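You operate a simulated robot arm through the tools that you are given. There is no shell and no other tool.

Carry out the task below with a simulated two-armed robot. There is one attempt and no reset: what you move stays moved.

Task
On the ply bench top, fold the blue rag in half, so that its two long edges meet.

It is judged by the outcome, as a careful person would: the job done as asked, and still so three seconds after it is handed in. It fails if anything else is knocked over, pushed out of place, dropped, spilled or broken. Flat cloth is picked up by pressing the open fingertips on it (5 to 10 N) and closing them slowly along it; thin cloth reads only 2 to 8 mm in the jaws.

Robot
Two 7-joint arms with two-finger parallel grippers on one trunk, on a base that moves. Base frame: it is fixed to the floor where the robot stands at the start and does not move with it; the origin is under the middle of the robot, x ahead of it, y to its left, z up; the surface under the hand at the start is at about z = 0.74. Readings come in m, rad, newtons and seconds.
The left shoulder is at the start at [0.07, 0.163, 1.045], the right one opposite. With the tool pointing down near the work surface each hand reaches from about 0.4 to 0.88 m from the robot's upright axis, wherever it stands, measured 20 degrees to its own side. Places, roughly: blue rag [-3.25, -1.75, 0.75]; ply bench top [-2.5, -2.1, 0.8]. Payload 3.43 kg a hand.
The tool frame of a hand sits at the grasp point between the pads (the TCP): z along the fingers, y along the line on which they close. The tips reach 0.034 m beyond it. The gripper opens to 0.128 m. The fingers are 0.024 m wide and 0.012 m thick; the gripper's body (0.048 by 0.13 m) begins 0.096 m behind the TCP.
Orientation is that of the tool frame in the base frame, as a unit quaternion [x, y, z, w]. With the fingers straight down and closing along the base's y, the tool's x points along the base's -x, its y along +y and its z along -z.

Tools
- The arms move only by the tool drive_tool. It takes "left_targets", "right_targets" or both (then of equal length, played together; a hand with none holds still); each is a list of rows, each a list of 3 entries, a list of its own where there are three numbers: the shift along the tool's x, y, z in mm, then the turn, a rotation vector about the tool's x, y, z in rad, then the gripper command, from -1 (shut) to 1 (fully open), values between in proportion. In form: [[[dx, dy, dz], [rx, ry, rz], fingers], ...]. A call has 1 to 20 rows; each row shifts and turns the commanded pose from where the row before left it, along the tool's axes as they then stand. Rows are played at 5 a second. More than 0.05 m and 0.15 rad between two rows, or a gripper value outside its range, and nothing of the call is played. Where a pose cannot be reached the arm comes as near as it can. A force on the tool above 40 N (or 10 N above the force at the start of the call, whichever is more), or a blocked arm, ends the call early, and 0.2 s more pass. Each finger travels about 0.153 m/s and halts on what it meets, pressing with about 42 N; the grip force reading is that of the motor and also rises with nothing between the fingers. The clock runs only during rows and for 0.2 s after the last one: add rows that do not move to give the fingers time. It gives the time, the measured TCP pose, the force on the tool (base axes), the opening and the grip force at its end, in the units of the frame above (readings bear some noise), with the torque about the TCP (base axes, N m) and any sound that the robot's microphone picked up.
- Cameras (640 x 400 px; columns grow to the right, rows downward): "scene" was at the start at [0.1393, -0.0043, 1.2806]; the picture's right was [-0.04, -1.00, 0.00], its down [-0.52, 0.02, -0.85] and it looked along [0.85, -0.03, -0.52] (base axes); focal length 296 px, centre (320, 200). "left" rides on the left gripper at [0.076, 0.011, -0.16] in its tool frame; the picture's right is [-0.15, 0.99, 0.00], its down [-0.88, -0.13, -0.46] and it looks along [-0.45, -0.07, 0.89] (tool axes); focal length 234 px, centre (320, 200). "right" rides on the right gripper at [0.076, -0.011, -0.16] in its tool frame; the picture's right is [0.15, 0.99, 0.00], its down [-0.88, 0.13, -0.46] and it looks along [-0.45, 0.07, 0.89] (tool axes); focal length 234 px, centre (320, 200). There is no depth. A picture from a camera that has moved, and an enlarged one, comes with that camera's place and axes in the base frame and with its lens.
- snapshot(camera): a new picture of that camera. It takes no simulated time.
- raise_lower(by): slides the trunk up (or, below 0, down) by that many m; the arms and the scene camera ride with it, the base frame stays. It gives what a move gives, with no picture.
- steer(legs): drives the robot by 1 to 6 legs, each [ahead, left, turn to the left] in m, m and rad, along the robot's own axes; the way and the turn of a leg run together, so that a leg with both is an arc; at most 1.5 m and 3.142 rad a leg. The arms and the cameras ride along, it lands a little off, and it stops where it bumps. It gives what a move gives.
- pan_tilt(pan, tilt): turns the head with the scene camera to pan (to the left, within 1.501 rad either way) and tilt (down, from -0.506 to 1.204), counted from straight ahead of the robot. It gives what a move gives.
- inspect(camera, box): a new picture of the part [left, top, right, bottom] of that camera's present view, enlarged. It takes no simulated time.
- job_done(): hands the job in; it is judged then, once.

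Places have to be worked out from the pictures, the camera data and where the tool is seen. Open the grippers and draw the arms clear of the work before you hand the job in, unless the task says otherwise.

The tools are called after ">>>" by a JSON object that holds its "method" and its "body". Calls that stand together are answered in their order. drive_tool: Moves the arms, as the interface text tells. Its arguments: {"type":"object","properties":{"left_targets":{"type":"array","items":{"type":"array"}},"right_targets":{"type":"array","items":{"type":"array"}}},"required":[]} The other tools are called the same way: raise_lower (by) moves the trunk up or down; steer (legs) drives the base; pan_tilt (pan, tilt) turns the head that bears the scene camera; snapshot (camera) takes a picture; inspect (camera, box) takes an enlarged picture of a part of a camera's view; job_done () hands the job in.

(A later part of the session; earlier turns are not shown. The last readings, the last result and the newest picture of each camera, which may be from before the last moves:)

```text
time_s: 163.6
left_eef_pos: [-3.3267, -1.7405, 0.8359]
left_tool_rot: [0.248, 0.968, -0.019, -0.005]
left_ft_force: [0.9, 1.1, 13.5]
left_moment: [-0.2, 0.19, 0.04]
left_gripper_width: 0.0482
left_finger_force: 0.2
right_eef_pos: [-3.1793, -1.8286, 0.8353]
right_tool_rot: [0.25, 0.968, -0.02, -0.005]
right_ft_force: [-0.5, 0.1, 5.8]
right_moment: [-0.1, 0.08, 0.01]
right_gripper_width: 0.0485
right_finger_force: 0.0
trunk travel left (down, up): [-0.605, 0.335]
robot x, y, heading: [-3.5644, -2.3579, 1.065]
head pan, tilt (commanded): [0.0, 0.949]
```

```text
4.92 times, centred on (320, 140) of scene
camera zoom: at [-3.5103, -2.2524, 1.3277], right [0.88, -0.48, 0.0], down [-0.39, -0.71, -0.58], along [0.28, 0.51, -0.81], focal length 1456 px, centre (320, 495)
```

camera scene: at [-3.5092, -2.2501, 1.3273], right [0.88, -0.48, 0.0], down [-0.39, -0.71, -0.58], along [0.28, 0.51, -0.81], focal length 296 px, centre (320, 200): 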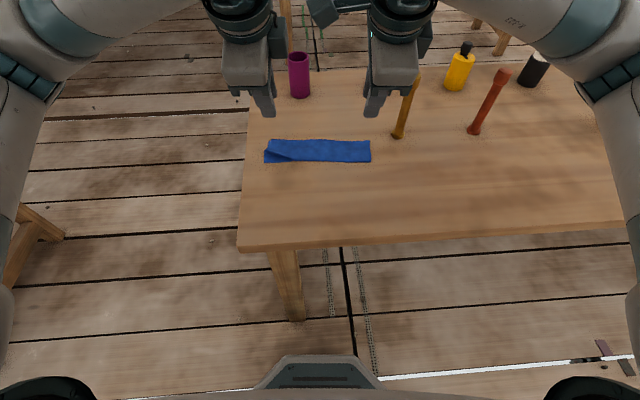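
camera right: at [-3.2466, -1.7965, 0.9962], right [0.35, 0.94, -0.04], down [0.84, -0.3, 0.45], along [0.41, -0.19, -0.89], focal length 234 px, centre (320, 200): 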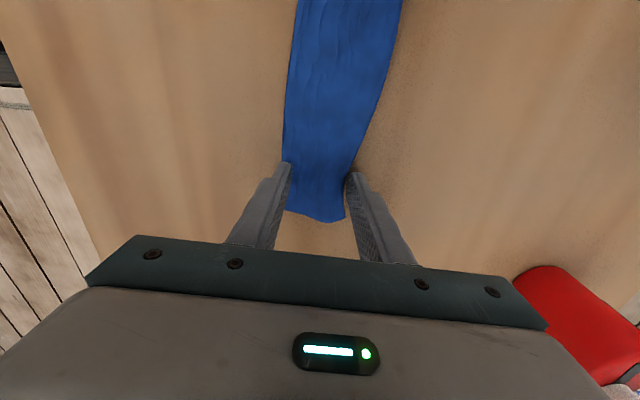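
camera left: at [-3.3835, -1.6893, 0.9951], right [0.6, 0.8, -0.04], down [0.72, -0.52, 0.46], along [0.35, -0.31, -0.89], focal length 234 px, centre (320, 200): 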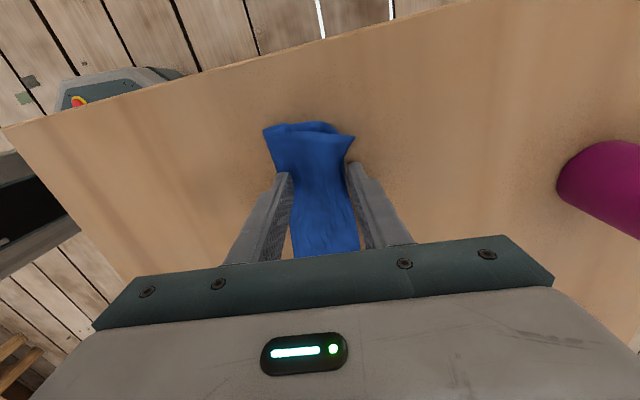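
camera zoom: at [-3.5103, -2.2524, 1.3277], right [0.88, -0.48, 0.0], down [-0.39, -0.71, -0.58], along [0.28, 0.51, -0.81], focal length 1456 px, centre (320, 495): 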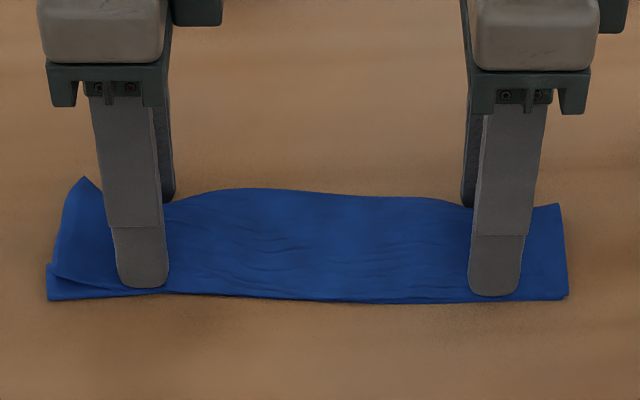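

The far edge is meeting the outer fingers and the cloth between them is bulging up. Continuing to close slowly.

>>> {"method": "drive_tool", "body": {"left_targets": [[[0, 0, 0], [0, 0, 0], -0.27], [[0, 0, 0], [0, 0, 0], -0.3], [[0, 0, 0], [0, 0, 0], -0.33], [[0, 0, 0], [0, 0, 0], -0.36], [[0, 0, 0], [0, 0, 0], -0.39], [[0, 0, 0], [0, 0, 0], -0.42], [[0, 0, 0], [0, 0, 0], -0.45], [[0, 0, 0], [0, 0, 0], -0.48], [[0, 0, 0], [0, 0, 0], -0.51], [[0, 0, 0], [0, 0, 0], -0.54]], "right_targets": [[[0, 0, 0.3], [0, 0, 0], -0.27], [[0, 0, 0], [0, 0, 0], -0.3], [[0, 0, 0], [0, 0, 0], -0.33], [[0, 0, 0], [0, 0, 0], -0.36], [[0, 0, 0], [0, 0, 0], -0.39], [[0, 0, 0], [0, 0, 0], -0.42], [[0, 0, 0], [0, 0, 0], -0.45], [[0, 0, 0], [0, 0, 0], -0.48], [[0, 0, 0], [0, 0, 0], -0.51], [[0, 0, 0], [0, 0, 0], -0.54]]}}

>>> {"method": "snapshot", "body": {"camera": "left"}}

>>> {"method": "snapshot", "body": {"camera": "right"}}

>>> {"method": "inspect", "body": {"camera": "scene", "box": [255, 105, 385, 175]}}

```text
time_s: 165.8
left_eef_pos: [-3.325, -1.7407, 0.8371]
left_tool_rot: [0.248, 0.969, -0.019, -0.005]
left_ft_force: [2.1, 1.1, 15.0]
left_moment: [-0.14, 0.13, -0.02]
left_gripper_width: 0.0287
left_finger_force: 0.1
right_eef_pos: [-3.1801, -1.8292, 0.836]
right_tool_rot: [0.25, 0.968, -0.019, -0.005]
right_ft_force: [0.3, 3.0, 11.0]
right_moment: [-0.15, 0.08, -0.03]
right_gripper_width: 0.0285
right_finger_force: 0.1
trunk travel left (down, up): [-0.605, 0.335]
robot x, y, heading: [-3.5691, -2.3571, 1.066]
head pan, tilt (commanded): [0.0, 0.949]
```

```text
taken
camera left: at [-3.3838, -1.6897, 0.9955], right [0.6, 0.8, -0.04], down [0.72, -0.52, 0.46], along [0.35, -0.31, -0.89], focal length 234 px, centre (320, 200)
```

left: 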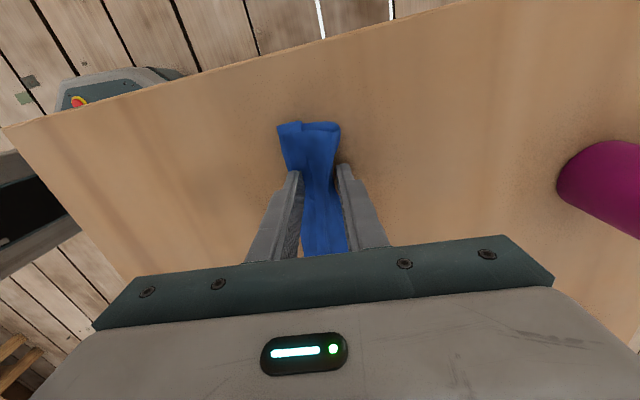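

```text
taken
camera right: at [-3.247, -1.797, 0.9963], right [0.35, 0.94, -0.04], down [0.84, -0.3, 0.45], along [0.41, -0.19, -0.89], focal length 234 px, centre (320, 200)
```

right: 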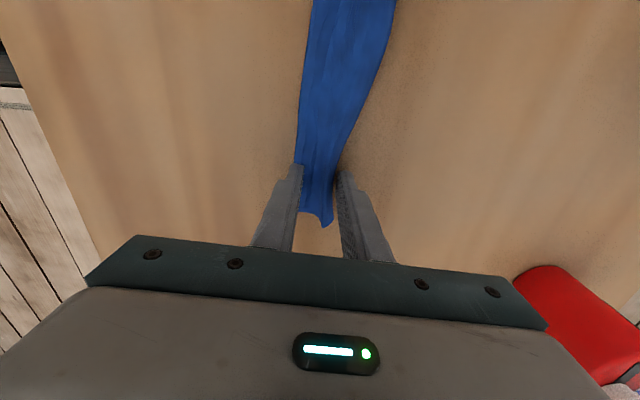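

```text
4.92 times, centred on (320, 140) of scene
camera zoom: at [-3.5106, -2.253, 1.3277], right [0.88, -0.48, 0.0], down [-0.39, -0.71, -0.58], along [0.28, 0.51, -0.81], focal length 1456 px, centre (320, 495)
```

zoom: 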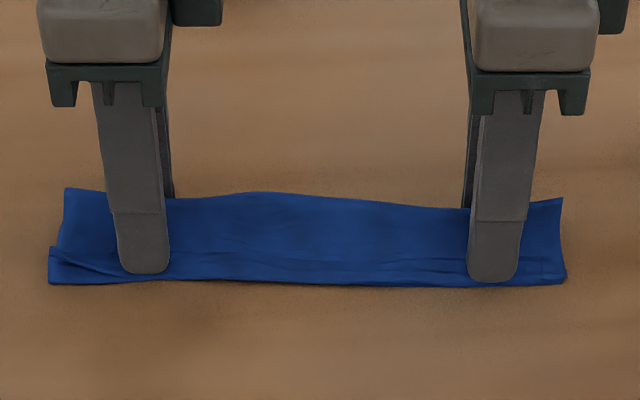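

The whole folded stack moves with the inner fingers and piles against the outer ones. I'll finish the closing.

>>> {"method": "drive_tool", "body": {"left_targets": [[[0, 0, 0], [0, 0, 0], -0.57], [[0, 0, 0], [0, 0, 0], -0.6], [[0, 0, 0], [0, 0, 0], -0.63], [[0, 0, 0], [0, 0, 0], -0.66], [[0, 0, 0], [0, 0, 0], -0.69], [[0, 0, 0], [0, 0, 0], -0.72], [[0, 0, 0], [0, 0, 0], -0.75], [[0, 0, 0], [0, 0, 0], -0.78], [[0, 0, 0], [0, 0, 0], -0.81], [[0, 0, 0], [0, 0, 0], -0.84], [[0, 0, 0], [0, 0, 0], -0.88], [[0, 0, 0], [0, 0, 0], -0.92], [[0, 0, 0], [0, 0, 0], -0.96], [[0, 0, 0], [0, 0, 0], -1], [[0, 0, 0], [0, 0, 0], -1], [[0, 0, 0], [0, 0, 0], -1]], "right_targets": [[[0, 0, 0], [0, 0, 0], -0.57], [[0, 0, 0], [0, 0, 0], -0.6], [[0, 0, 0], [0, 0, 0], -0.63], [[0, 0, 0], [0, 0, 0], -0.66], [[0, 0, 0], [0, 0, 0], -0.69], [[0, 0, 0], [0, 0, 0], -0.72], [[0, 0, 0], [0, 0, 0], -0.75], [[0, 0, 0], [0, 0, 0], -0.78], [[0, 0, 0], [0, 0, 0], -0.81], [[0, 0, 0], [0, 0, 0], -0.84], [[0, 0, 0], [0, 0, 0], -0.88], [[0, 0, 0], [0, 0, 0], -0.92], [[0, 0, 0], [0, 0, 0], -0.96], [[0, 0, 0], [0, 0, 0], -1], [[0, 0, 0], [0, 0, 0], -1], [[0, 0, 0], [0, 0, 0], -1]]}}

>>> {"method": "snapshot", "body": {"camera": "left"}}

>>> {"method": "snapshot", "body": {"camera": "right"}}

>>> {"method": "inspect", "body": {"camera": "scene", "box": [255, 105, 385, 175]}}

```text
time_s: 169.2
left_eef_pos: [-3.3256, -1.7407, 0.8368]
left_tool_rot: [0.249, 0.968, -0.019, -0.004]
left_ft_force: [2.4, 1.5, 13.4]
left_moment: [-0.04, 0.09, -0.03]
left_gripper_width: 0.004
left_finger_force: 38.5
right_eef_pos: [-3.1804, -1.8294, 0.8372]
right_tool_rot: [0.249, 0.968, -0.019, -0.005]
right_ft_force: [-3.7, -1.0, 15.6]
right_moment: [-0.26, 0.1, 0.03]
right_gripper_width: 0.0058
right_finger_force: 39.9
trunk travel left (down, up): [-0.605, 0.335]
robot x, y, heading: [-3.5709, -2.3589, 1.065]
head pan, tilt (commanded): [0.0, 0.949]
```

```text
taken
camera left: at [-3.3843, -1.6904, 0.9958], right [0.6, 0.8, -0.04], down [0.72, -0.52, 0.46], along [0.35, -0.31, -0.89], focal length 234 px, centre (320, 200)
```

left: 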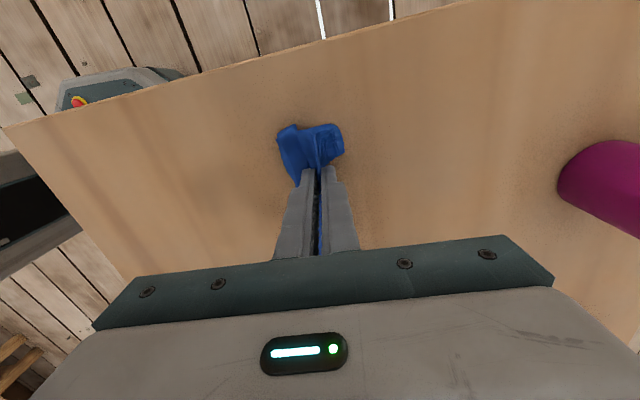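

```text
taken
camera right: at [-3.2477, -1.7978, 0.9967], right [0.35, 0.94, -0.04], down [0.84, -0.3, 0.45], along [0.41, -0.19, -0.89], focal length 234 px, centre (320, 200)
```

right: 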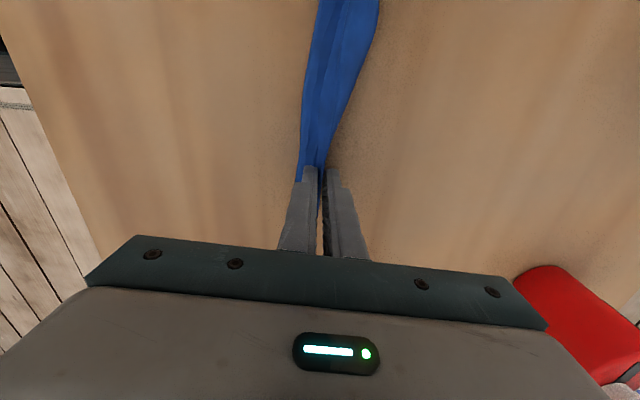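

```text
4.92 times, centred on (320, 140) of scene
camera zoom: at [-3.5113, -2.2539, 1.3278], right [0.88, -0.48, 0.0], down [-0.39, -0.71, -0.58], along [0.28, 0.51, -0.81], focal length 1456 px, centre (320, 495)
```

zoom: 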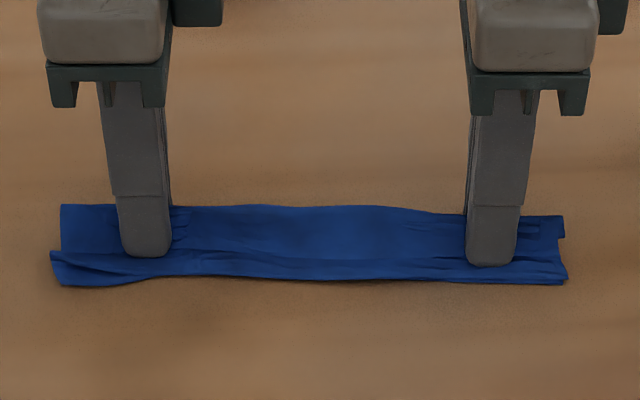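

Both hands hold cloth (4.0 and 5.8 mm). I'll lift slowly and see what is held.

>>> {"method": "drive_tool", "body": {"left_targets": [[[0, 0, -5], [0, 0, 0], -1], [[0, 0, -10], [0, 0, 0], -1], [[0, 0, -12], [0, 0, 0], -1], [[0, 0, -15], [0, 0, 0], -1], [[0, 0, -15], [0, 0, 0], -1], [[0, 0, -15], [0, 0, 0], -1], [[0, 0, -15], [0, 0, 0], -1], [[0, 0, -15], [0, 0, 0], -1], [[0, 0, 0], [0, 0, 0], -1], [[0, 0, 0], [0, 0, 0], -1]], "right_targets": [[[0, 0, -5], [0, 0, 0], -1], [[0, 0, -10], [0, 0, 0], -1], [[0, 0, -12], [0, 0, 0], -1], [[0, 0, -15], [0, 0, 0], -1], [[0, 0, -15], [0, 0, 0], -1], [[0, 0, -15], [0, 0, 0], -1], [[0, 0, -15], [0, 0, 0], -1], [[0, 0, -15], [0, 0, 0], -1], [[0, 0, 0], [0, 0, 0], -1], [[0, 0, 0], [0, 0, 0], -1]]}}

>>> {"method": "snapshot", "body": {"camera": "left"}}

>>> {"method": "snapshot", "body": {"camera": "right"}}

>>> {"method": "inspect", "body": {"camera": "scene", "box": [240, 60, 400, 175]}}

```text
time_s: 171.3
left_eef_pos: [-3.3228, -1.736, 0.9356]
left_tool_rot: [0.248, 0.968, -0.019, -0.005]
left_ft_force: [1.1, -0.8, -0.6]
left_moment: [-0.05, -0.05, 0.0]
left_gripper_width: 0.0039
left_finger_force: 38.9
right_eef_pos: [-3.1765, -1.8228, 0.9379]
right_tool_rot: [0.25, 0.968, -0.021, -0.006]
right_ft_force: [-1.4, 1.2, 0.1]
right_moment: [-0.05, 0.05, 0.0]
right_gripper_width: 0.0055
right_finger_force: 39.3
trunk travel left (down, up): [-0.605, 0.335]
robot x, y, heading: [-3.5704, -2.358, 1.066]
head pan, tilt (commanded): [0.0, 0.949]
```

```text
taken
camera left: at [-3.3808, -1.6843, 1.0947], right [0.6, 0.8, -0.04], down [0.72, -0.52, 0.46], along [0.35, -0.31, -0.89], focal length 234 px, centre (320, 200)
```

left: 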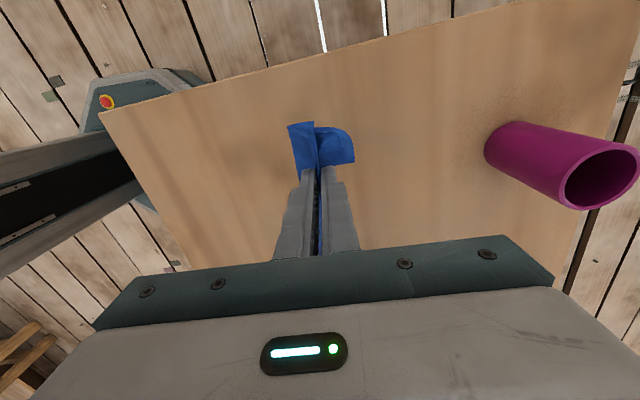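

```text
taken
camera right: at [-3.2441, -1.7904, 1.0978], right [0.35, 0.94, -0.04], down [0.84, -0.29, 0.45], along [0.41, -0.19, -0.89], focal length 234 px, centre (320, 200)
```

right: 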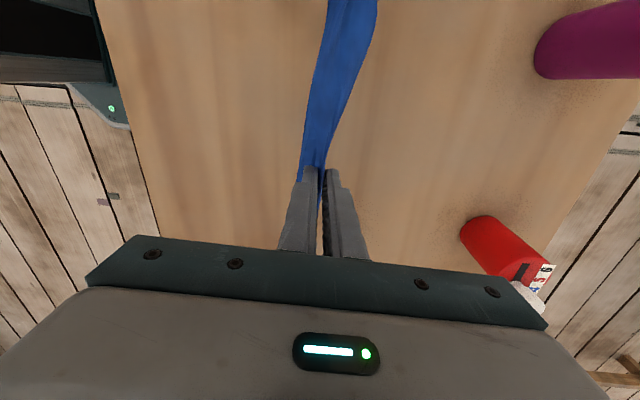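

```text
3.48 times, centred on (320, 118) of scene
camera zoom: at [-3.5096, -2.2509, 1.3274], right [0.88, -0.48, 0.0], down [-0.39, -0.71, -0.58], along [0.28, 0.51, -0.81], focal length 1028 px, centre (320, 487)
```

zoom: 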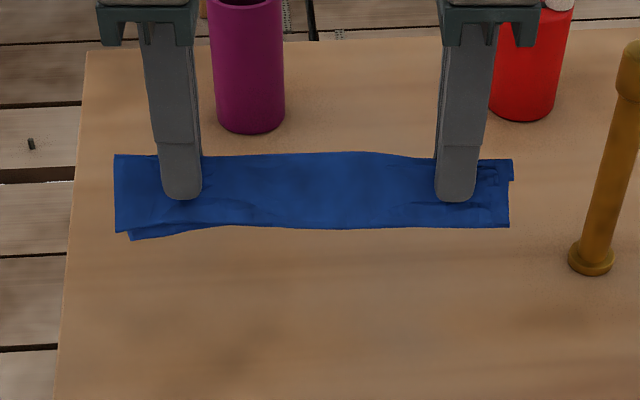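

The pinch took the strip across its middle, with the edges on the far side – not yet what I want. I'll set it back down the same way and release, so it returns to the flat strip.

>>> {"method": "drive_tool", "body": {"left_targets": [[[0, 0, 20], [0, 0, 0], -1], [[0, 0, 20], [0, 0, 0], -1], [[0, 0, 20], [0, 0, 0], -1], [[0, 0, 20], [0, 0, 0], -1], [[0, 0, 15], [0, 0, 0], -1], [[0, 0, 0], [0, 0, 0], -0.9], [[0, 0, 0], [0, 0, 0], -0.8], [[0, 0, 0], [0, 0, 0], -0.65], [[0, 0, 0], [0, 0, 0], -0.5], [[0, 0, 0], [0, 0, 0], -0.3], [[0, 0, 0], [0, 0, 0], -0.1], [[0, 0, 0], [0, 0, 0], 0.1]], "right_targets": [[[0, 0, 20], [0, 0, 0], -1], [[0, 0, 20], [0, 0, 0], -1], [[0, 0, 20], [0, 0, 0], -1], [[0, 0, 20], [0, 0, 0], -1], [[0, 0, 16], [0, 0, 0], -1], [[0, 0, 0], [0, 0, 0], -0.9], [[0, 0, 0], [0, 0, 0], -0.8], [[0, 0, 0], [0, 0, 0], -0.65], [[0, 0, 0], [0, 0, 0], -0.5], [[0, 0, 0], [0, 0, 0], -0.3], [[0, 0, 0], [0, 0, 0], -0.1], [[0, 0, 0], [0, 0, 0], 0.1]]}}

>>> {"method": "drive_tool", "body": {"left_targets": [[[0, 0, -20], [0, 0, 0], 0.1], [[0, 0, -30], [0, 0, 0], 0.1], [[0, 0, -40], [0, 0, 0], 0.1], [[0, 0, -40], [0, 0, 0], 0.1], [[0, 0, 0], [0, 0, 0], 0.1]], "right_targets": [[[0, 0, -20], [0, 0, 0], 0.1], [[0, 0, -30], [0, 0, 0], 0.1], [[0, 0, -40], [0, 0, 0], 0.1], [[0, 0, -40], [0, 0, 0], 0.1], [[0, 0, 0], [0, 0, 0], 0.1]]}}

>>> {"method": "inspect", "body": {"camera": "scene", "box": [250, 100, 390, 187]}}

>>> {"method": "snapshot", "body": {"camera": "left"}}

>>> {"method": "snapshot", "body": {"camera": "right"}}

```text
time_s: 173.9
left_eef_pos: [-3.3259, -1.7389, 0.843]
left_tool_rot: [0.249, 0.968, -0.019, -0.005]
left_ft_force: [0.5, -0.2, 0.0]
left_moment: [0.02, 0.02, -0.06]
left_gripper_width: 0.0706
left_finger_force: 0.0
right_eef_pos: [-3.1795, -1.8272, 0.8399]
right_tool_rot: [0.25, 0.968, -0.021, -0.005]
right_ft_force: [0.4, 0.2, 0.3]
right_moment: [-0.01, 0.02, -0.01]
right_gripper_width: 0.0702
right_finger_force: 0.0
trunk travel left (down, up): [-0.605, 0.335]
robot x, y, heading: [-3.5663, -2.3601, 1.064]
head pan, tilt (commanded): [0.0, 0.949]
```

```text
time_s: 175.2
left_eef_pos: [-3.3209, -1.7349, 0.9715]
left_tool_rot: [0.248, 0.968, -0.021, -0.006]
left_ft_force: [-0.4, -0.8, 0.3]
left_moment: [-0.01, 0.02, -0.03]
left_gripper_width: 0.0703
left_finger_force: 0.1
right_eef_pos: [-3.1773, -1.8195, 0.9685]
right_tool_rot: [0.249, 0.968, -0.022, -0.005]
right_ft_force: [-0.4, 0.4, 0.5]
right_moment: [0.02, 0.03, -0.01]
right_gripper_width: 0.0705
right_finger_force: 0.1
trunk travel left (down, up): [-0.605, 0.335]
robot x, y, heading: [-3.5669, -2.3601, 1.067]
head pan, tilt (commanded): [0.0, 0.949]
```

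```text
4.57 times, centred on (320, 144) of scene
camera zoom: at [-3.5089, -2.2499, 1.3272], right [0.88, -0.48, 0.0], down [-0.39, -0.71, -0.58], along [0.28, 0.51, -0.81], focal length 1352 px, centre (320, 458)
```

zoom: 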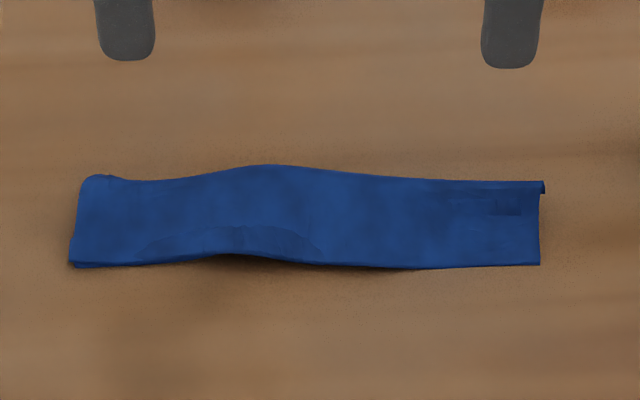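

```text
taken
camera left: at [-3.3786, -1.683, 1.1293], right [0.6, 0.8, -0.04], down [0.72, -0.52, 0.46], along [0.34, -0.31, -0.89], focal length 234 px, centre (320, 200)
```

left: 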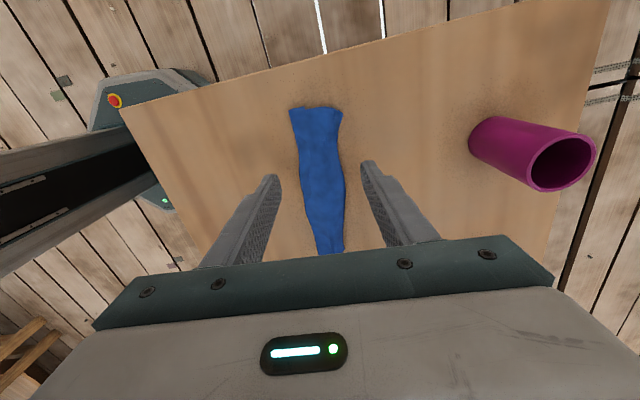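

```text
taken
camera right: at [-3.2434, -1.7881, 1.1292], right [0.35, 0.94, -0.04], down [0.84, -0.29, 0.45], along [0.41, -0.19, -0.89], focal length 234 px, centre (320, 200)
```

right: 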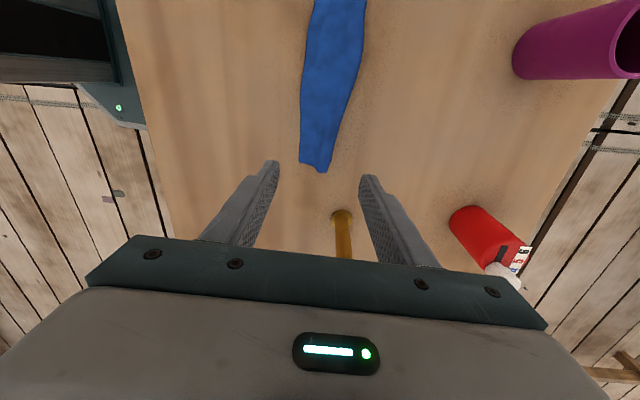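

The strip is back but slightly curled at the far edge, and still too narrow, so the pleat is still tucked in. Pressing and dragging moves the whole stack well, so I'll slide it toward me until the folded side overhangs the bench edge, where the tucked pleat can drop out freely. First raise and close the hands and back the robot off a little for reach.

>>> {"method": "drive_tool", "body": {"left_targets": [[[0, 0, -40], [-0.02, 0, 0], -0.5], [[0, 0, -40], [-0.02, 0, 0], -1], [[0, 0, 0], [0, 0, 0], -1], [[0, 0, 0], [0, 0, 0], -1]], "right_targets": [[[0, 0, -40], [-0.02, 0, 0], -0.5], [[0, 0, -40], [-0.02, 0, 0], -1], [[0, 0, 0], [0, 0, 0], -1], [[0, 0, 0], [0, 0, 0], -1]]}}

>>> {"method": "steer", "body": {"legs": [[-0.16, 0, 0]]}}

>>> {"method": "snapshot", "body": {"camera": "scene"}}

```text
time_s: 176.2
left_eef_pos: [-3.3205, -1.7337, 1.0508]
left_tool_rot: [0.249, 0.969, 0.0, 0.0]
left_ft_force: [1.2, -0.6, 0.4]
left_moment: [-0.01, -0.01, 0.0]
left_gripper_width: 0.0001
left_finger_force: 33.2
right_eef_pos: [-3.176, -1.8192, 1.0511]
right_tool_rot: [0.25, 0.968, 0.0, 0.0]
right_ft_force: [0.2, 0.1, 0.5]
right_moment: [0.01, -0.01, 0.0]
right_gripper_width: 0.0
right_finger_force: 33.2
trunk travel left (down, up): [-0.605, 0.335]
robot x, y, heading: [-3.5687, -2.3578, 1.066]
head pan, tilt (commanded): [0.0, 0.949]
```

```text
time_s: 177.6
left_eef_pos: [-3.395, -1.8699, 1.0509]
left_tool_rot: [0.25, 0.968, -0.001, -0.001]
left_ft_force: [0.6, 0.7, 0.9]
left_moment: [0.01, 0.03, -0.01]
left_gripper_width: 0.0
left_finger_force: 33.4
right_eef_pos: [-3.25, -1.9573, 1.0493]
right_tool_rot: [0.25, 0.968, -0.002, 0.0]
right_ft_force: [-0.2, 0.2, 0.1]
right_moment: [0.02, -0.02, 0.03]
right_gripper_width: 0.0001
right_finger_force: 32.8
trunk travel left (down, up): [-0.605, 0.335]
robot x, y, heading: [-3.6456, -2.4931, 1.066]
head pan, tilt (commanded): [0.0, 0.949]
```

```text
taken
camera scene: at [-3.5849, -2.3874, 1.3273], right [0.87, -0.49, 0.0], down [-0.39, -0.71, -0.58], along [0.28, 0.51, -0.81], focal length 296 px, centre (320, 200)
```

scene: 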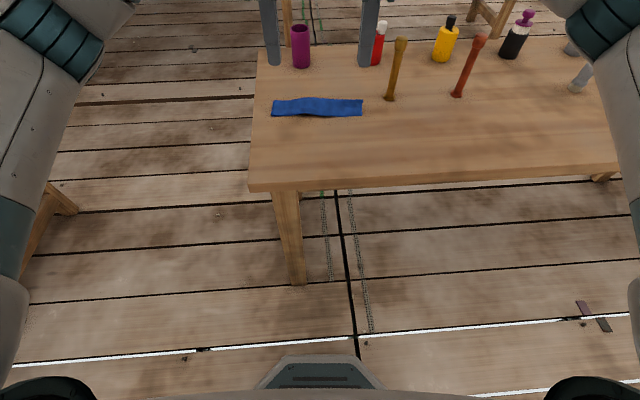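

I'll enlarge the rag and bench-edge area from here to measure the drag.

>>> {"method": "inspect", "body": {"camera": "scene", "box": [240, 80, 400, 180]}}

>>> {"method": "inspect", "body": {"camera": "scene", "box": [230, 120, 440, 250]}}

```text
4.00 times, centred on (320, 130) of scene
camera zoom: at [-3.5849, -2.3874, 1.3273], right [0.87, -0.49, 0.0], down [-0.39, -0.71, -0.58], along [0.28, 0.51, -0.81], focal length 1183 px, centre (320, 480)
```

zoom: 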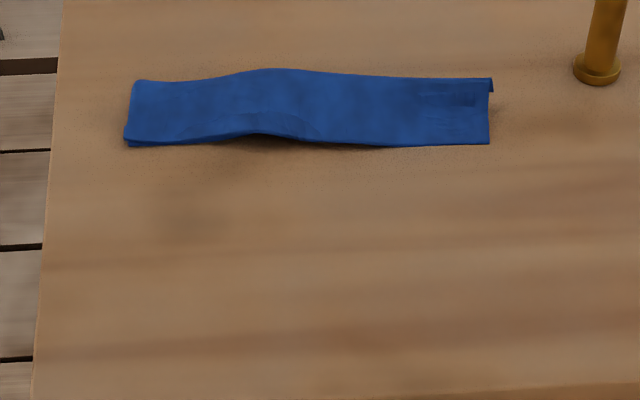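

```text
3.05 times, centred on (335, 185) of scene
camera zoom: at [-3.5849, -2.3874, 1.3273], right [0.87, -0.49, 0.0], down [-0.39, -0.71, -0.58], along [0.28, 0.51, -0.81], focal length 901 px, centre (274, 246)
```

zoom: 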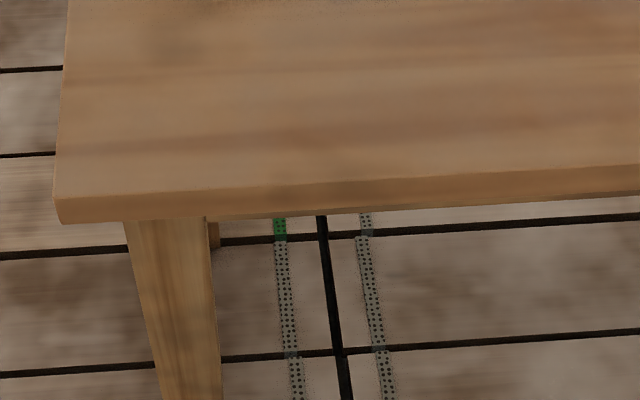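

Bench edge lies at 0.279 m, the strip spans 0.50–0.57 m (same axis). I'll move the closed hands over the far part of the strip and come down to just above it.

>>> {"method": "drive_tool", "body": {"left_targets": [[[0, 41, 0], [0, 0, 0], -1], [[0, 41, 0], [0, 0, 0], -1], [[0, 41, 0], [0, 0, 0], -1], [[0, 40, 0], [0, 0, 0], -1], [[0, 0, 45], [0, 0, 0], -1], [[0, 0, 45], [0, 0, 0], -1], [[0, 0, 45], [0, 0, 0], -1], [[0, 0, 45], [0, 0, 0], -1], [[0, 0, 17], [0, 0, 0], -1], [[0, 0, 0], [0, 0, 0], -1]], "right_targets": [[[0, 42.5, 0], [0, 0, 0], -1], [[0, 42.5, 0], [0, 0, 0], -1], [[0, 42.5, 0], [0, 0, 0], -1], [[0, 42.5, 0], [0, 0, 0], -1], [[0, 0, 45], [0, 0, 0], -1], [[0, 0, 45], [0, 0, 0], -1], [[0, 0, 45], [0, 0, 0], -1], [[0, 0, 45], [0, 0, 0], -1], [[0, 0, 16], [0, 0, 0], -1], [[0, 0, 0], [0, 0, 0], -1]]}}

>>> {"method": "inspect", "body": {"camera": "scene", "box": [240, 60, 400, 160]}}

>>> {"method": "snapshot", "body": {"camera": "left"}}

>>> {"method": "snapshot", "body": {"camera": "right"}}

```text
time_s: 178.5
left_eef_pos: [-3.3119, -1.7603, 1.0706]
left_tool_rot: [0.293, 0.955, 0.035, 0.001]
left_ft_force: [-2.8, 24.6, 3.5]
left_moment: [-4.01, -0.45, 0.17]
left_gripper_width: 0.0
left_finger_force: 32.4
left hand out of reach, approached as far as the arm can: row 4
right_eef_pos: [-3.2037, -1.8337, 1.0546]
right_tool_rot: [0.199, 0.98, 0.002, 0.009]
right_ft_force: [2.1, -25.8, -2.3]
right_moment: [4.27, 0.19, 2.35]
right_gripper_width: 0.0
right_finger_force: 32.6
right hand out of reach, approached as far as the arm can: row 4
trunk travel left (down, up): [-0.605, 0.335]
robot x, y, heading: [-3.6439, -2.4935, 1.064]
head pan, tilt (commanded): [0.0, 0.949]
stopped in row 4 (left hand): the force on the tool passed its limit at 131 N (the readings are from after the stop); the commanded pose is now the measured one
```

```text
4.00 times, centred on (320, 110) of scene
camera zoom: at [-3.5853, -2.3893, 1.3275], right [0.87, -0.49, 0.0], down [-0.39, -0.71, -0.58], along [0.28, 0.51, -0.81], focal length 1183 px, centre (320, 560)
```

zoom: 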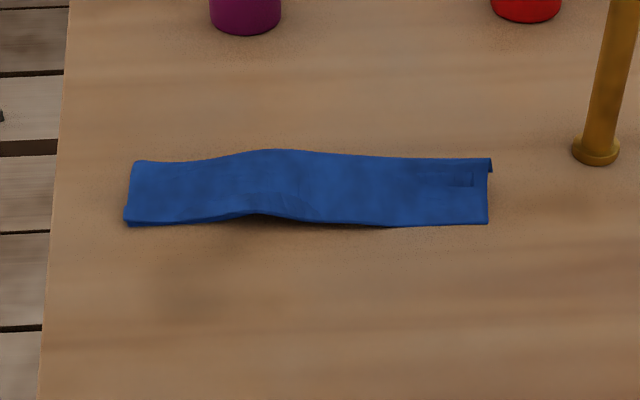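

```text
taken
camera left: at [-3.3726, -1.7189, 1.232], right [0.68, 0.73, 0.06], down [0.65, -0.63, 0.43], along [0.36, -0.25, -0.9], focal length 234 px, centre (320, 200)
```

left: 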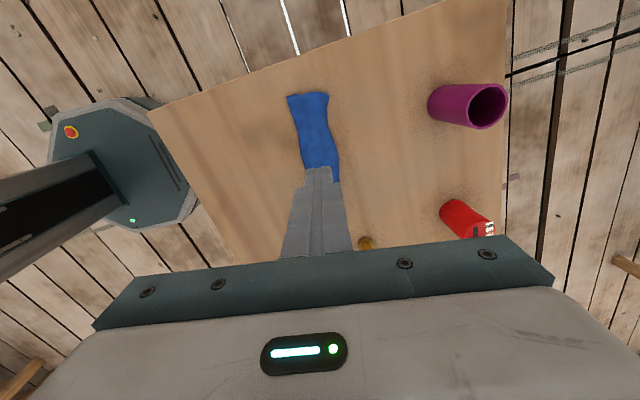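

```text
taken
camera right: at [-3.2807, -1.8151, 1.2126], right [0.25, 0.97, 0.0], down [0.85, -0.22, 0.47], along [0.46, -0.11, -0.88], focal length 234 px, centre (320, 200)
```

right: 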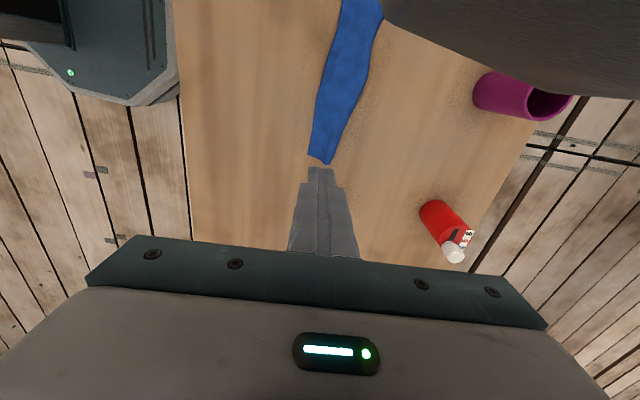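

The hands ran out of reach there and touched each other. I'll back both off toward the robot and apart, and restore their orientation.

>>> {"method": "drive_tool", "body": {"left_targets": [[[8, -20, 0], [0, 0, 0], -1], [[8, -25, 0], [0, 0, 0], -1], [[4, -25, 0], [0, 0, 0], -1], [[0, 0, 0], [0, 0, 0], -1]], "right_targets": [[[-8, -20, 0], [0, 0, 0], -1], [[-8, -25, 0], [0, 0, 0], -1], [[-4, -25, 0], [0, 0, 0], -1], [[0, 0, 0], [0, 0, 0], -1]]}}

>>> {"method": "snapshot", "body": {"camera": "scene"}}

```text
time_s: 179.5
left_eef_pos: [-3.3673, -1.8061, 1.0647]
left_tool_rot: [0.297, 0.954, 0.033, 0.001]
left_ft_force: [-0.8, 0.0, 0.5]
left_moment: [-0.06, 0.03, -0.01]
left_gripper_width: 0.0
left_finger_force: 32.8
right_eef_pos: [-3.2119, -1.9052, 1.0531]
right_tool_rot: [0.201, 0.98, 0.002, 0.009]
right_ft_force: [-0.4, -0.6, 0.3]
right_moment: [-0.01, 0.01, 0.01]
right_gripper_width: 0.0001
right_finger_force: 33.0
trunk travel left (down, up): [-0.605, 0.335]
robot x, y, heading: [-3.6404, -2.496, 1.067]
head pan, tilt (commanded): [0.0, 0.949]
```

```text
taken
camera scene: at [-3.5845, -2.3871, 1.3273], right [0.87, -0.49, 0.0], down [-0.39, -0.71, -0.58], along [0.28, 0.51, -0.81], focal length 296 px, centre (320, 200)
```

scene: 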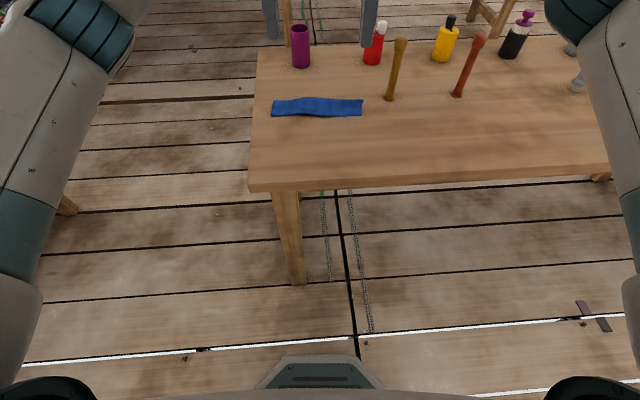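

They're free again and nothing on the bench was touched. I'll restore both hands to upright/aligned, then drive forward 8 cm so the strip is well within reach.

>>> {"method": "drive_tool", "body": {"left_targets": [[[0, 0, 0], [0.032, -0.007, -0.05], -1], [[0, 0, 0], [0.032, -0.007, -0.05], -1], [[0, 0, 0], [0, 0, 0], -1]], "right_targets": [[[0, 0, 0], [0.004, 0.008, 0.05], -1], [[0, 0, 0], [0.004, 0.008, 0.05], -1], [[0, 0, 0], [0, 0, 0], -1]]}}

>>> {"method": "steer", "body": {"legs": [[0.08, 0, 0]]}}

>>> {"method": "snapshot", "body": {"camera": "scene"}}

```text
time_s: 180.3
left_eef_pos: [-3.3662, -1.8075, 1.0652]
left_tool_rot: [0.249, 0.969, 0.002, 0.0]
left_ft_force: [-1.0, 0.8, 0.0]
left_moment: [0.03, 0.02, 0.01]
left_gripper_width: 0.0002
left_finger_force: 32.4
right_eef_pos: [-3.2142, -1.9042, 1.0544]
right_tool_rot: [0.25, 0.968, 0.001, 0.0]
right_ft_force: [0.6, -0.4, -0.4]
right_moment: [-0.04, 0.01, -0.01]
right_gripper_width: 0.0002
right_finger_force: 33.7
trunk travel left (down, up): [-0.605, 0.335]
robot x, y, heading: [-3.6444, -2.4925, 1.061]
head pan, tilt (commanded): [0.0, 0.949]
```

```text
time_s: 181.3
left_eef_pos: [-3.3269, -1.7369, 1.0657]
left_tool_rot: [0.249, 0.968, 0.002, 0.0]
left_ft_force: [-0.7, 1.0, -0.3]
left_moment: [-0.01, 0.03, 0.01]
left_gripper_width: 0.0
left_finger_force: 33.1
right_eef_pos: [-3.1744, -1.8333, 1.055]
right_tool_rot: [0.249, 0.968, 0.0, 0.001]
right_ft_force: [0.1, 0.5, 0.0]
right_moment: [-0.02, -0.02, 0.03]
right_gripper_width: 0.0
right_finger_force: 33.0
trunk travel left (down, up): [-0.605, 0.335]
robot x, y, heading: [-3.6049, -2.4238, 1.066]
head pan, tilt (commanded): [0.0, 0.949]
```

```text
taken
camera scene: at [-3.5458, -2.3176, 1.3274], right [0.87, -0.49, 0.0], down [-0.4, -0.71, -0.58], along [0.28, 0.51, -0.81], focal length 296 px, centre (320, 200)
```

scene: 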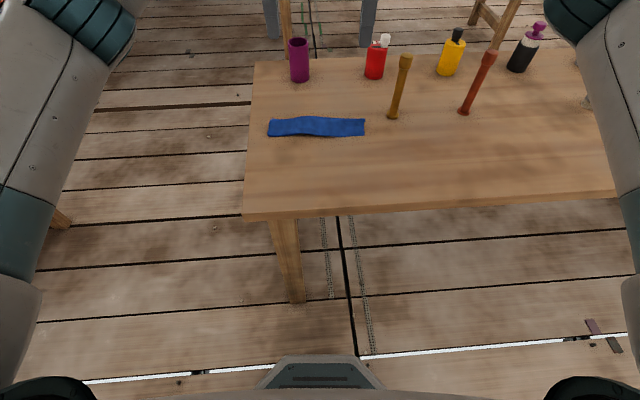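

In reach now (press point 0.75 m from the axis, which worked before). I'll move over the far part of the strip and come down to just above it.

>>> {"method": "drive_tool", "body": {"left_targets": [[[0, 14, 30], [0, 0, 0], -1], [[0, 0, 45], [0, 0, 0], -1], [[0, 0, 45], [0, 0, 0], -1], [[0, 0, 45], [0, 0, 0], -1], [[0, 0, 45], [0, 0, 0], -1], [[0, 0, 5], [0, 0, 0], -1], [[0, 0, 0], [0, 0, 0], -1]], "right_targets": [[[0, 25, 20], [0, 0, 0], -1], [[0, 0, 45], [0, 0, 0], -1], [[0, 0, 45], [0, 0, 0], -1], [[0, 0, 45], [0, 0, 0], -1], [[0, 0, 45], [0, 0, 0], -1], [[0, 0, 4], [0, 0, 0], -1], [[0, 0, 0], [0, 0, 0], -1]]}}

>>> {"method": "inspect", "body": {"camera": "scene", "box": [240, 70, 400, 170]}}

>>> {"method": "snapshot", "body": {"camera": "left"}}

>>> {"method": "snapshot", "body": {"camera": "right"}}

```text
time_s: 182.9
left_eef_pos: [-3.3189, -1.7239, 0.8519]
left_tool_rot: [0.248, 0.969, 0.002, 0.0]
left_ft_force: [-1.2, 0.4, 0.1]
left_moment: [0.0, 0.0, -0.01]
left_gripper_width: 0.0001
left_finger_force: 33.3
right_eef_pos: [-3.1604, -1.8119, 0.8506]
right_tool_rot: [0.251, 0.968, 0.001, 0.0]
right_ft_force: [-0.1, 0.8, -0.1]
right_moment: [0.0, 0.03, 0.0]
right_gripper_width: 0.0
right_finger_force: 32.9
trunk travel left (down, up): [-0.605, 0.335]
robot x, y, heading: [-3.6063, -2.4278, 1.064]
head pan, tilt (commanded): [0.0, 0.949]
```

```text
4.00 times, centred on (320, 120) of scene
camera zoom: at [-3.5457, -2.3177, 1.3273], right [0.87, -0.49, 0.0], down [-0.4, -0.71, -0.58], along [0.28, 0.51, -0.81], focal length 1183 px, centre (320, 520)
```

zoom: 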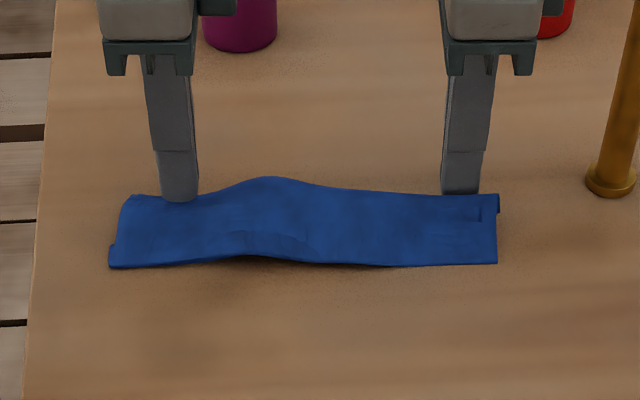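

```text
taken
camera left: at [-3.3802, -1.6786, 1.0107], right [0.61, 0.8, 0.0], down [0.71, -0.54, 0.45], along [0.36, -0.27, -0.89], focal length 234 px, centre (320, 200)
```

left: 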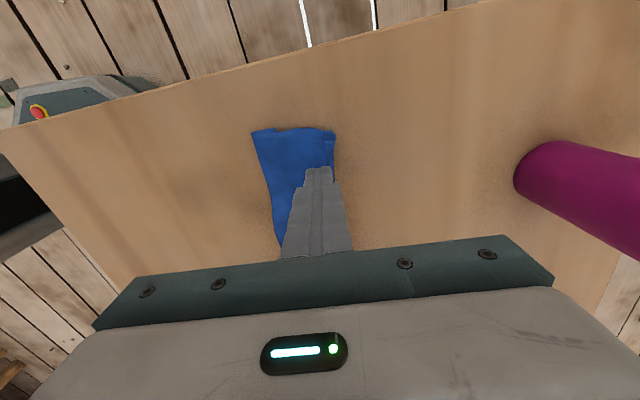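

```text
taken
camera right: at [-3.2309, -1.7864, 1.0097], right [0.35, 0.94, 0.0], down [0.83, -0.31, 0.46], along [0.43, -0.16, -0.89], focal length 234 px, centre (320, 200)
```

right: 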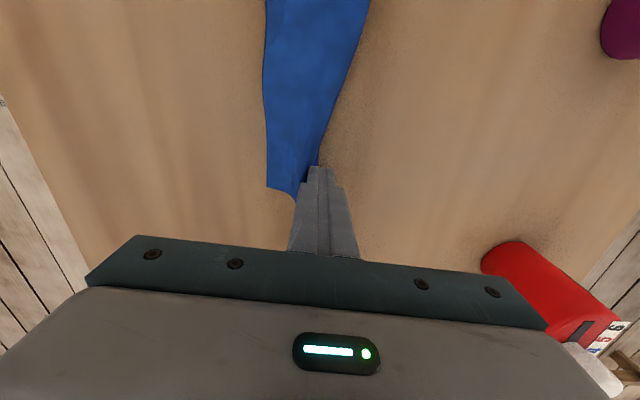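

The right finger is right at the strip's far border, so I'll shift both slightly inward onto the cloth and press down.

>>> {"method": "drive_tool", "body": {"left_targets": [[[0, -6, 3], [0, 0, 0], -1], [[0, 0, 4], [0, 0, 0], -1], [[0, 0, 3], [0, 0, 0], -1], [[0, 0, 2], [0, 0, 0], -1], [[0, 0, 2], [0, 0, 0], -1], [[0, 0, 0], [0, 0, 0], -1]], "right_targets": [[[0, -10, 3], [0, 0, 0], -1], [[0, 0, 4], [0, 0, 0], -1], [[0, 0, 3], [0, 0, 0], -1], [[0, 0, 2], [0, 0, 0], -1], [[0, 0, 1], [0, 0, 0], -1], [[0, 0, 0], [0, 0, 0], -1]]}}

```text
time_s: 184.3
left_eef_pos: [-3.3215, -1.7283, 0.8372]
left_tool_rot: [0.249, 0.968, 0.003, 0.0]
left_ft_force: [-0.8, 0.2, 3.9]
left_moment: [-0.02, 0.03, 0.0]
left_gripper_width: 0.0
left_finger_force: 32.6
right_eef_pos: [-3.1665, -1.8218, 0.8375]
right_tool_rot: [0.249, 0.969, 0.001, 0.001]
right_ft_force: [0.6, -0.3, -0.6]
right_moment: [0.04, 0.0, 0.03]
right_gripper_width: 0.0003
right_finger_force: 33.5
trunk travel left (down, up): [-0.605, 0.335]
robot x, y, heading: [-3.6036, -2.4237, 1.063]
head pan, tilt (commanded): [0.0, 0.949]
```

Left touches at 4 N; the right needs a bit more.

>>> {"method": "drive_tool", "body": {"left_targets": [[[0, 0, 0.5], [0, 0, 0], -1], [[0, 0, 0], [0, 0, 0], -1], [[0, 0, 0], [0, 0, 0], -1]], "right_targets": [[[0, 0, 1], [0, 0, 0], -1], [[0, 0, 1], [0, 0, 0], -1], [[0, 0, 0], [0, 0, 0], -1]]}}

```text
time_s: 185.1
left_eef_pos: [-3.3226, -1.7295, 0.8363]
left_tool_rot: [0.249, 0.969, 0.003, 0.001]
left_ft_force: [-0.2, 1.2, 5.0]
left_moment: [0.02, -0.01, 0.0]
left_gripper_width: 0.0001
left_finger_force: 32.7
right_eef_pos: [-3.1669, -1.8214, 0.8364]
right_tool_rot: [0.249, 0.968, 0.001, 0.002]
right_ft_force: [0.2, 1.6, 5.4]
right_moment: [0.03, -0.01, -0.01]
right_gripper_width: 0.0
right_finger_force: 32.9
trunk travel left (down, up): [-0.605, 0.335]
robot x, y, heading: [-3.6077, -2.4235, 1.063]
head pan, tilt (commanded): [0.0, 0.949]
```

Both press at about 5 N. I'll add a little and start dragging both together toward the robot by 80 mm, then check.

>>> {"method": "drive_tool", "body": {"left_targets": [[[0, 0, 0.5], [0, 0, 0], -1], [[0, -4, 0], [0, 0, 0], -1], [[0, -8, 0], [0, 0, 0], -1], [[0, -8, 0], [0, 0, 0], -1], [[0, -8, 0], [0, 0, 0], -1], [[0, -8, 0], [0, 0, 0], -1], [[0, -8, 0], [0, 0, 0], -1], [[0, -8, 0], [0, 0, 0], -1], [[0, -8, 0], [0, 0, 0], -1], [[0, -8, 0], [0, 0, 0], -1], [[0, -8, 0], [0, 0, 0], -1], [[0, -4, 0], [0, 0, 0], -1]], "right_targets": [[[0, 0, 0.5], [0, 0, 0], -1], [[0, -4, 0], [0, 0, 0], -1], [[0, -8, 0], [0, 0, 0], -1], [[0, -8, 0], [0, 0, 0], -1], [[0, -8, 0], [0, 0, 0], -1], [[0, -8, 0], [0, 0, 0], -1], [[0, -8, 0], [0, 0, 0], -1], [[0, -8, 0], [0, 0, 0], -1], [[0, -8, 0], [0, 0, 0], -1], [[0, -8, 0], [0, 0, 0], -1], [[0, -8, 0], [0, 0, 0], -1], [[0, -4, 0], [0, 0, 0], -1]]}}

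>>> {"method": "inspect", "body": {"camera": "scene", "box": [240, 90, 400, 190]}}

```text
time_s: 187.7
left_eef_pos: [-3.3616, -1.8002, 0.837]
left_tool_rot: [0.248, 0.969, 0.003, 0.0]
left_ft_force: [1.2, 1.6, 4.0]
left_moment: [0.04, -0.02, 0.01]
left_gripper_width: 0.0002
left_finger_force: 33.1
right_eef_pos: [-3.2071, -1.8928, 0.8352]
right_tool_rot: [0.25, 0.968, 0.001, 0.001]
right_ft_force: [1.5, 4.4, 19.7]
right_moment: [0.04, 0.06, -0.03]
right_gripper_width: 0.0
right_finger_force: 33.2
trunk travel left (down, up): [-0.605, 0.335]
robot x, y, heading: [-3.606, -2.4289, 1.059]
head pan, tilt (commanded): [0.0, 0.949]
```

```text
4.00 times, centred on (320, 140) of scene
camera zoom: at [-3.5472, -2.3197, 1.3276], right [0.87, -0.49, 0.0], down [-0.4, -0.71, -0.58], along [0.28, 0.51, -0.81], focal length 1183 px, centre (320, 440)
```

zoom: 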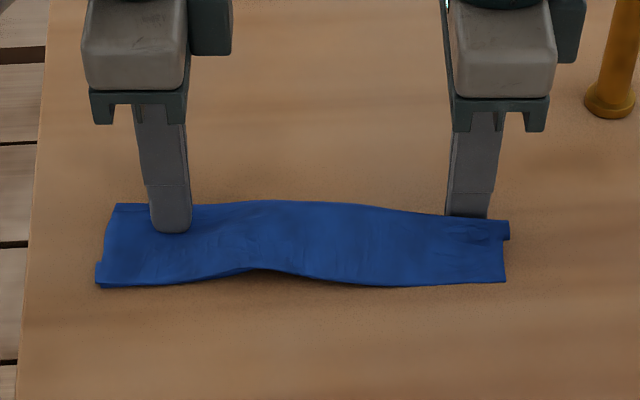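

The drag works well – the whole strip followed by about 90 mm. I'll rebalance pressure and continue about 155–165 mm so the folded side overhangs the bench edge by roughly 3 cm.

>>> {"method": "drive_tool", "body": {"left_targets": [[[0, 0, 0.5], [0, 0, 0], -1], [[0, -5, 0], [0, 0, 0], -1], [[0, -10, 0], [0, 0, 0], -1], [[0, -10, 0], [0, 0, 0], -1], [[0, -10, 0], [0, 0, 0], -1], [[0, -10, 0], [0, 0, 0], -1], [[0, -10, 0], [0, 0, 0], -1], [[0, -10, 0], [0, 0, 0], -1], [[0, -10, 0], [0, 0, 0], -1], [[0, -5, 0], [0, 0, 0], -1]], "right_targets": [[[0, 0, -0.8], [0, 0, 0], -1], [[0, -5, 0], [0, 0, 0], -1], [[0, -10, 0], [0, 0, 0], -1], [[0, -10, 0], [0, 0, 0], -1], [[0, -10, 0], [0, 0, 0], -1], [[0, -10, 0], [0, 0, 0], -1], [[0, -9, 0], [0, 0, 0], -1], [[0, -9, 0], [0, 0, 0], -1], [[0, -9, 0], [0, 0, 0], -1], [[0, -4, 0], [0, 0, 0], -1]]}}

>>> {"method": "inspect", "body": {"camera": "scene", "box": [230, 110, 410, 222]}}

```text
time_s: 189.9
left_eef_pos: [-3.4015, -1.8708, 0.8374]
left_tool_rot: [0.248, 0.969, 0.002, 0.0]
left_ft_force: [2.9, 4.9, 18.0]
left_moment: [-0.01, -0.05, 0.01]
left_gripper_width: 0.0
left_finger_force: 33.0
right_eef_pos: [-3.2428, -1.9597, 0.8373]
right_tool_rot: [0.249, 0.968, 0.001, 0.001]
right_ft_force: [2.2, 2.6, 11.3]
right_moment: [0.01, 0.02, 0.0]
right_gripper_width: 0.0001
right_finger_force: 33.2
trunk travel left (down, up): [-0.605, 0.335]
robot x, y, heading: [-3.6022, -2.4246, 1.069]
head pan, tilt (commanded): [0.0, 0.949]
```

```text
3.56 times, centred on (320, 166) of scene
camera zoom: at [-3.5469, -2.32, 1.3277], right [0.87, -0.49, 0.0], down [-0.4, -0.71, -0.58], along [0.28, 0.51, -0.81], focal length 1051 px, centre (320, 321)
```

zoom: 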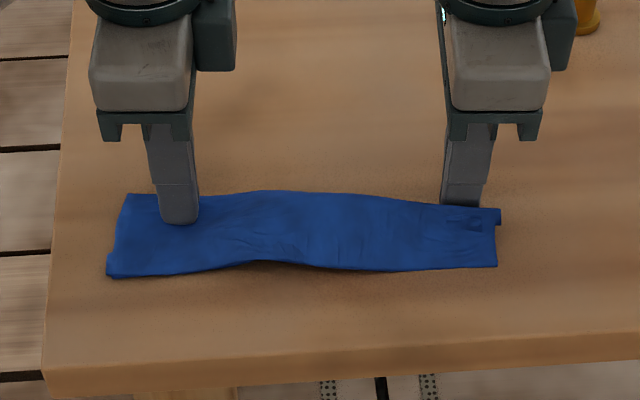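

Another ~85 mm brings the folded side about 3 cm beyond the bench edge. Continuing the drag, then I'll look.

>>> {"method": "drive_tool", "body": {"left_targets": [[[0, 0, -0.4], [0, 0, 0], -1], [[0, -7, 0], [0, 0, 0], -1], [[0, -10, 0], [0, 0, 0], -1], [[0, -10, 0], [0, 0, 0], -1], [[0, -10, 0], [0, 0, 0], -1], [[0, -10, 0], [0, 0, 0], -1], [[0, -10, 0], [0, 0, 0], -1], [[0, -10, 0], [0, 0, 0], -1], [[0, -10, 0], [0, 0, 0], -1], [[0, -10, 0], [0, 0, 0], -1], [[0, 0, 0], [0, 0, 0], -1]], "right_targets": [[[0, 0, 0], [0, 0, 0], -1], [[0, -5, 0], [0, 0, 0], -1], [[0, -10, 0], [0, 0, 0], -1], [[0, -10, 0], [0, 0, 0], -1], [[0, -10, 0], [0, 0, 0], -1], [[0, -10, 0], [0, 0, 0], -1], [[0, -10, 0], [0, 0, 0], -1], [[0, -10, 0], [0, 0, 0], -1], [[0, -9, 0], [0, 0, 0], -1], [[0, -9, 0], [0, 0, 0], -1], [[0, 0, 0], [0, 0, 0], -1]]}}

>>> {"method": "inspect", "body": {"camera": "scene", "box": [230, 130, 410, 242]}}

>>> {"method": "snapshot", "body": {"camera": "left"}}

>>> {"method": "snapshot", "body": {"camera": "right"}}

```text
time_s: 192.3
left_eef_pos: [-3.4426, -1.9472, 0.8363]
left_tool_rot: [0.249, 0.968, 0.004, 0.0]
left_ft_force: [0.3, 3.2, 21.7]
left_moment: [0.01, -0.03, 0.03]
left_gripper_width: 0.0001
left_finger_force: 32.9
right_eef_pos: [-3.2823, -2.0309, 0.8371]
right_tool_rot: [0.249, 0.968, 0.0, 0.001]
right_ft_force: [0.3, 1.8, 10.0]
right_moment: [0.04, 0.03, 0.02]
right_gripper_width: 0.0001
right_finger_force: 33.0
trunk travel left (down, up): [-0.605, 0.335]
robot x, y, heading: [-3.6055, -2.4245, 1.065]
head pan, tilt (commanded): [0.0, 0.949]
```

```text
3.56 times, centred on (320, 186) of scene
camera zoom: at [-3.5469, -2.32, 1.3277], right [0.87, -0.49, 0.0], down [-0.4, -0.71, -0.58], along [0.28, 0.51, -0.81], focal length 1051 px, centre (320, 250)
```

zoom: 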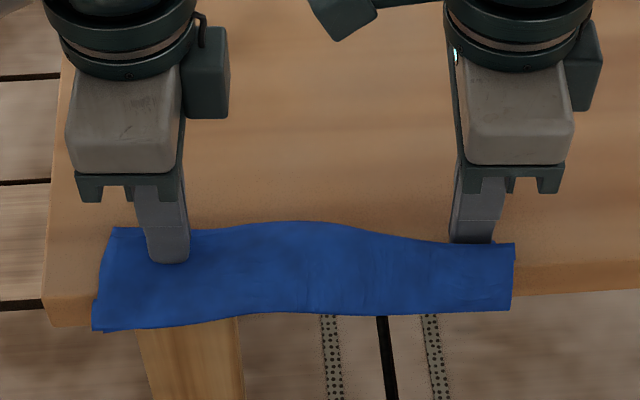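

```text
taken
camera left: at [-3.5041, -1.9025, 0.9961], right [0.6, 0.8, 0.01], down [0.71, -0.54, 0.45], along [0.36, -0.27, -0.89], focal length 234 px, centre (320, 200)
```

left: 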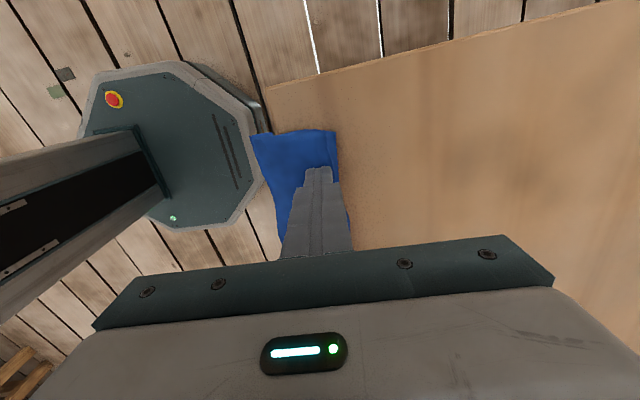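

```text
taken
camera right: at [-3.3533, -2.006, 0.9954], right [0.35, 0.94, 0.0], down [0.83, -0.31, 0.46], along [0.43, -0.16, -0.89], focal length 234 px, centre (320, 200)
```

right: 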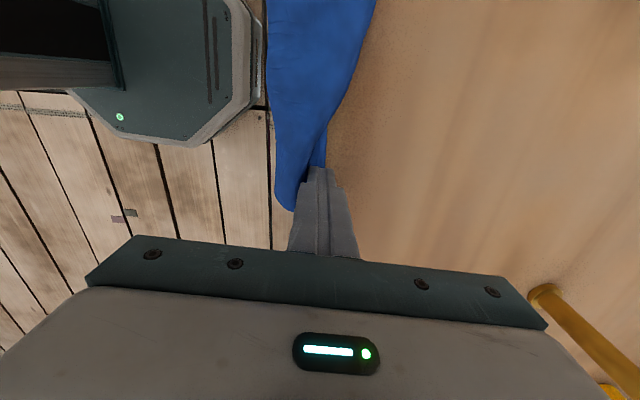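

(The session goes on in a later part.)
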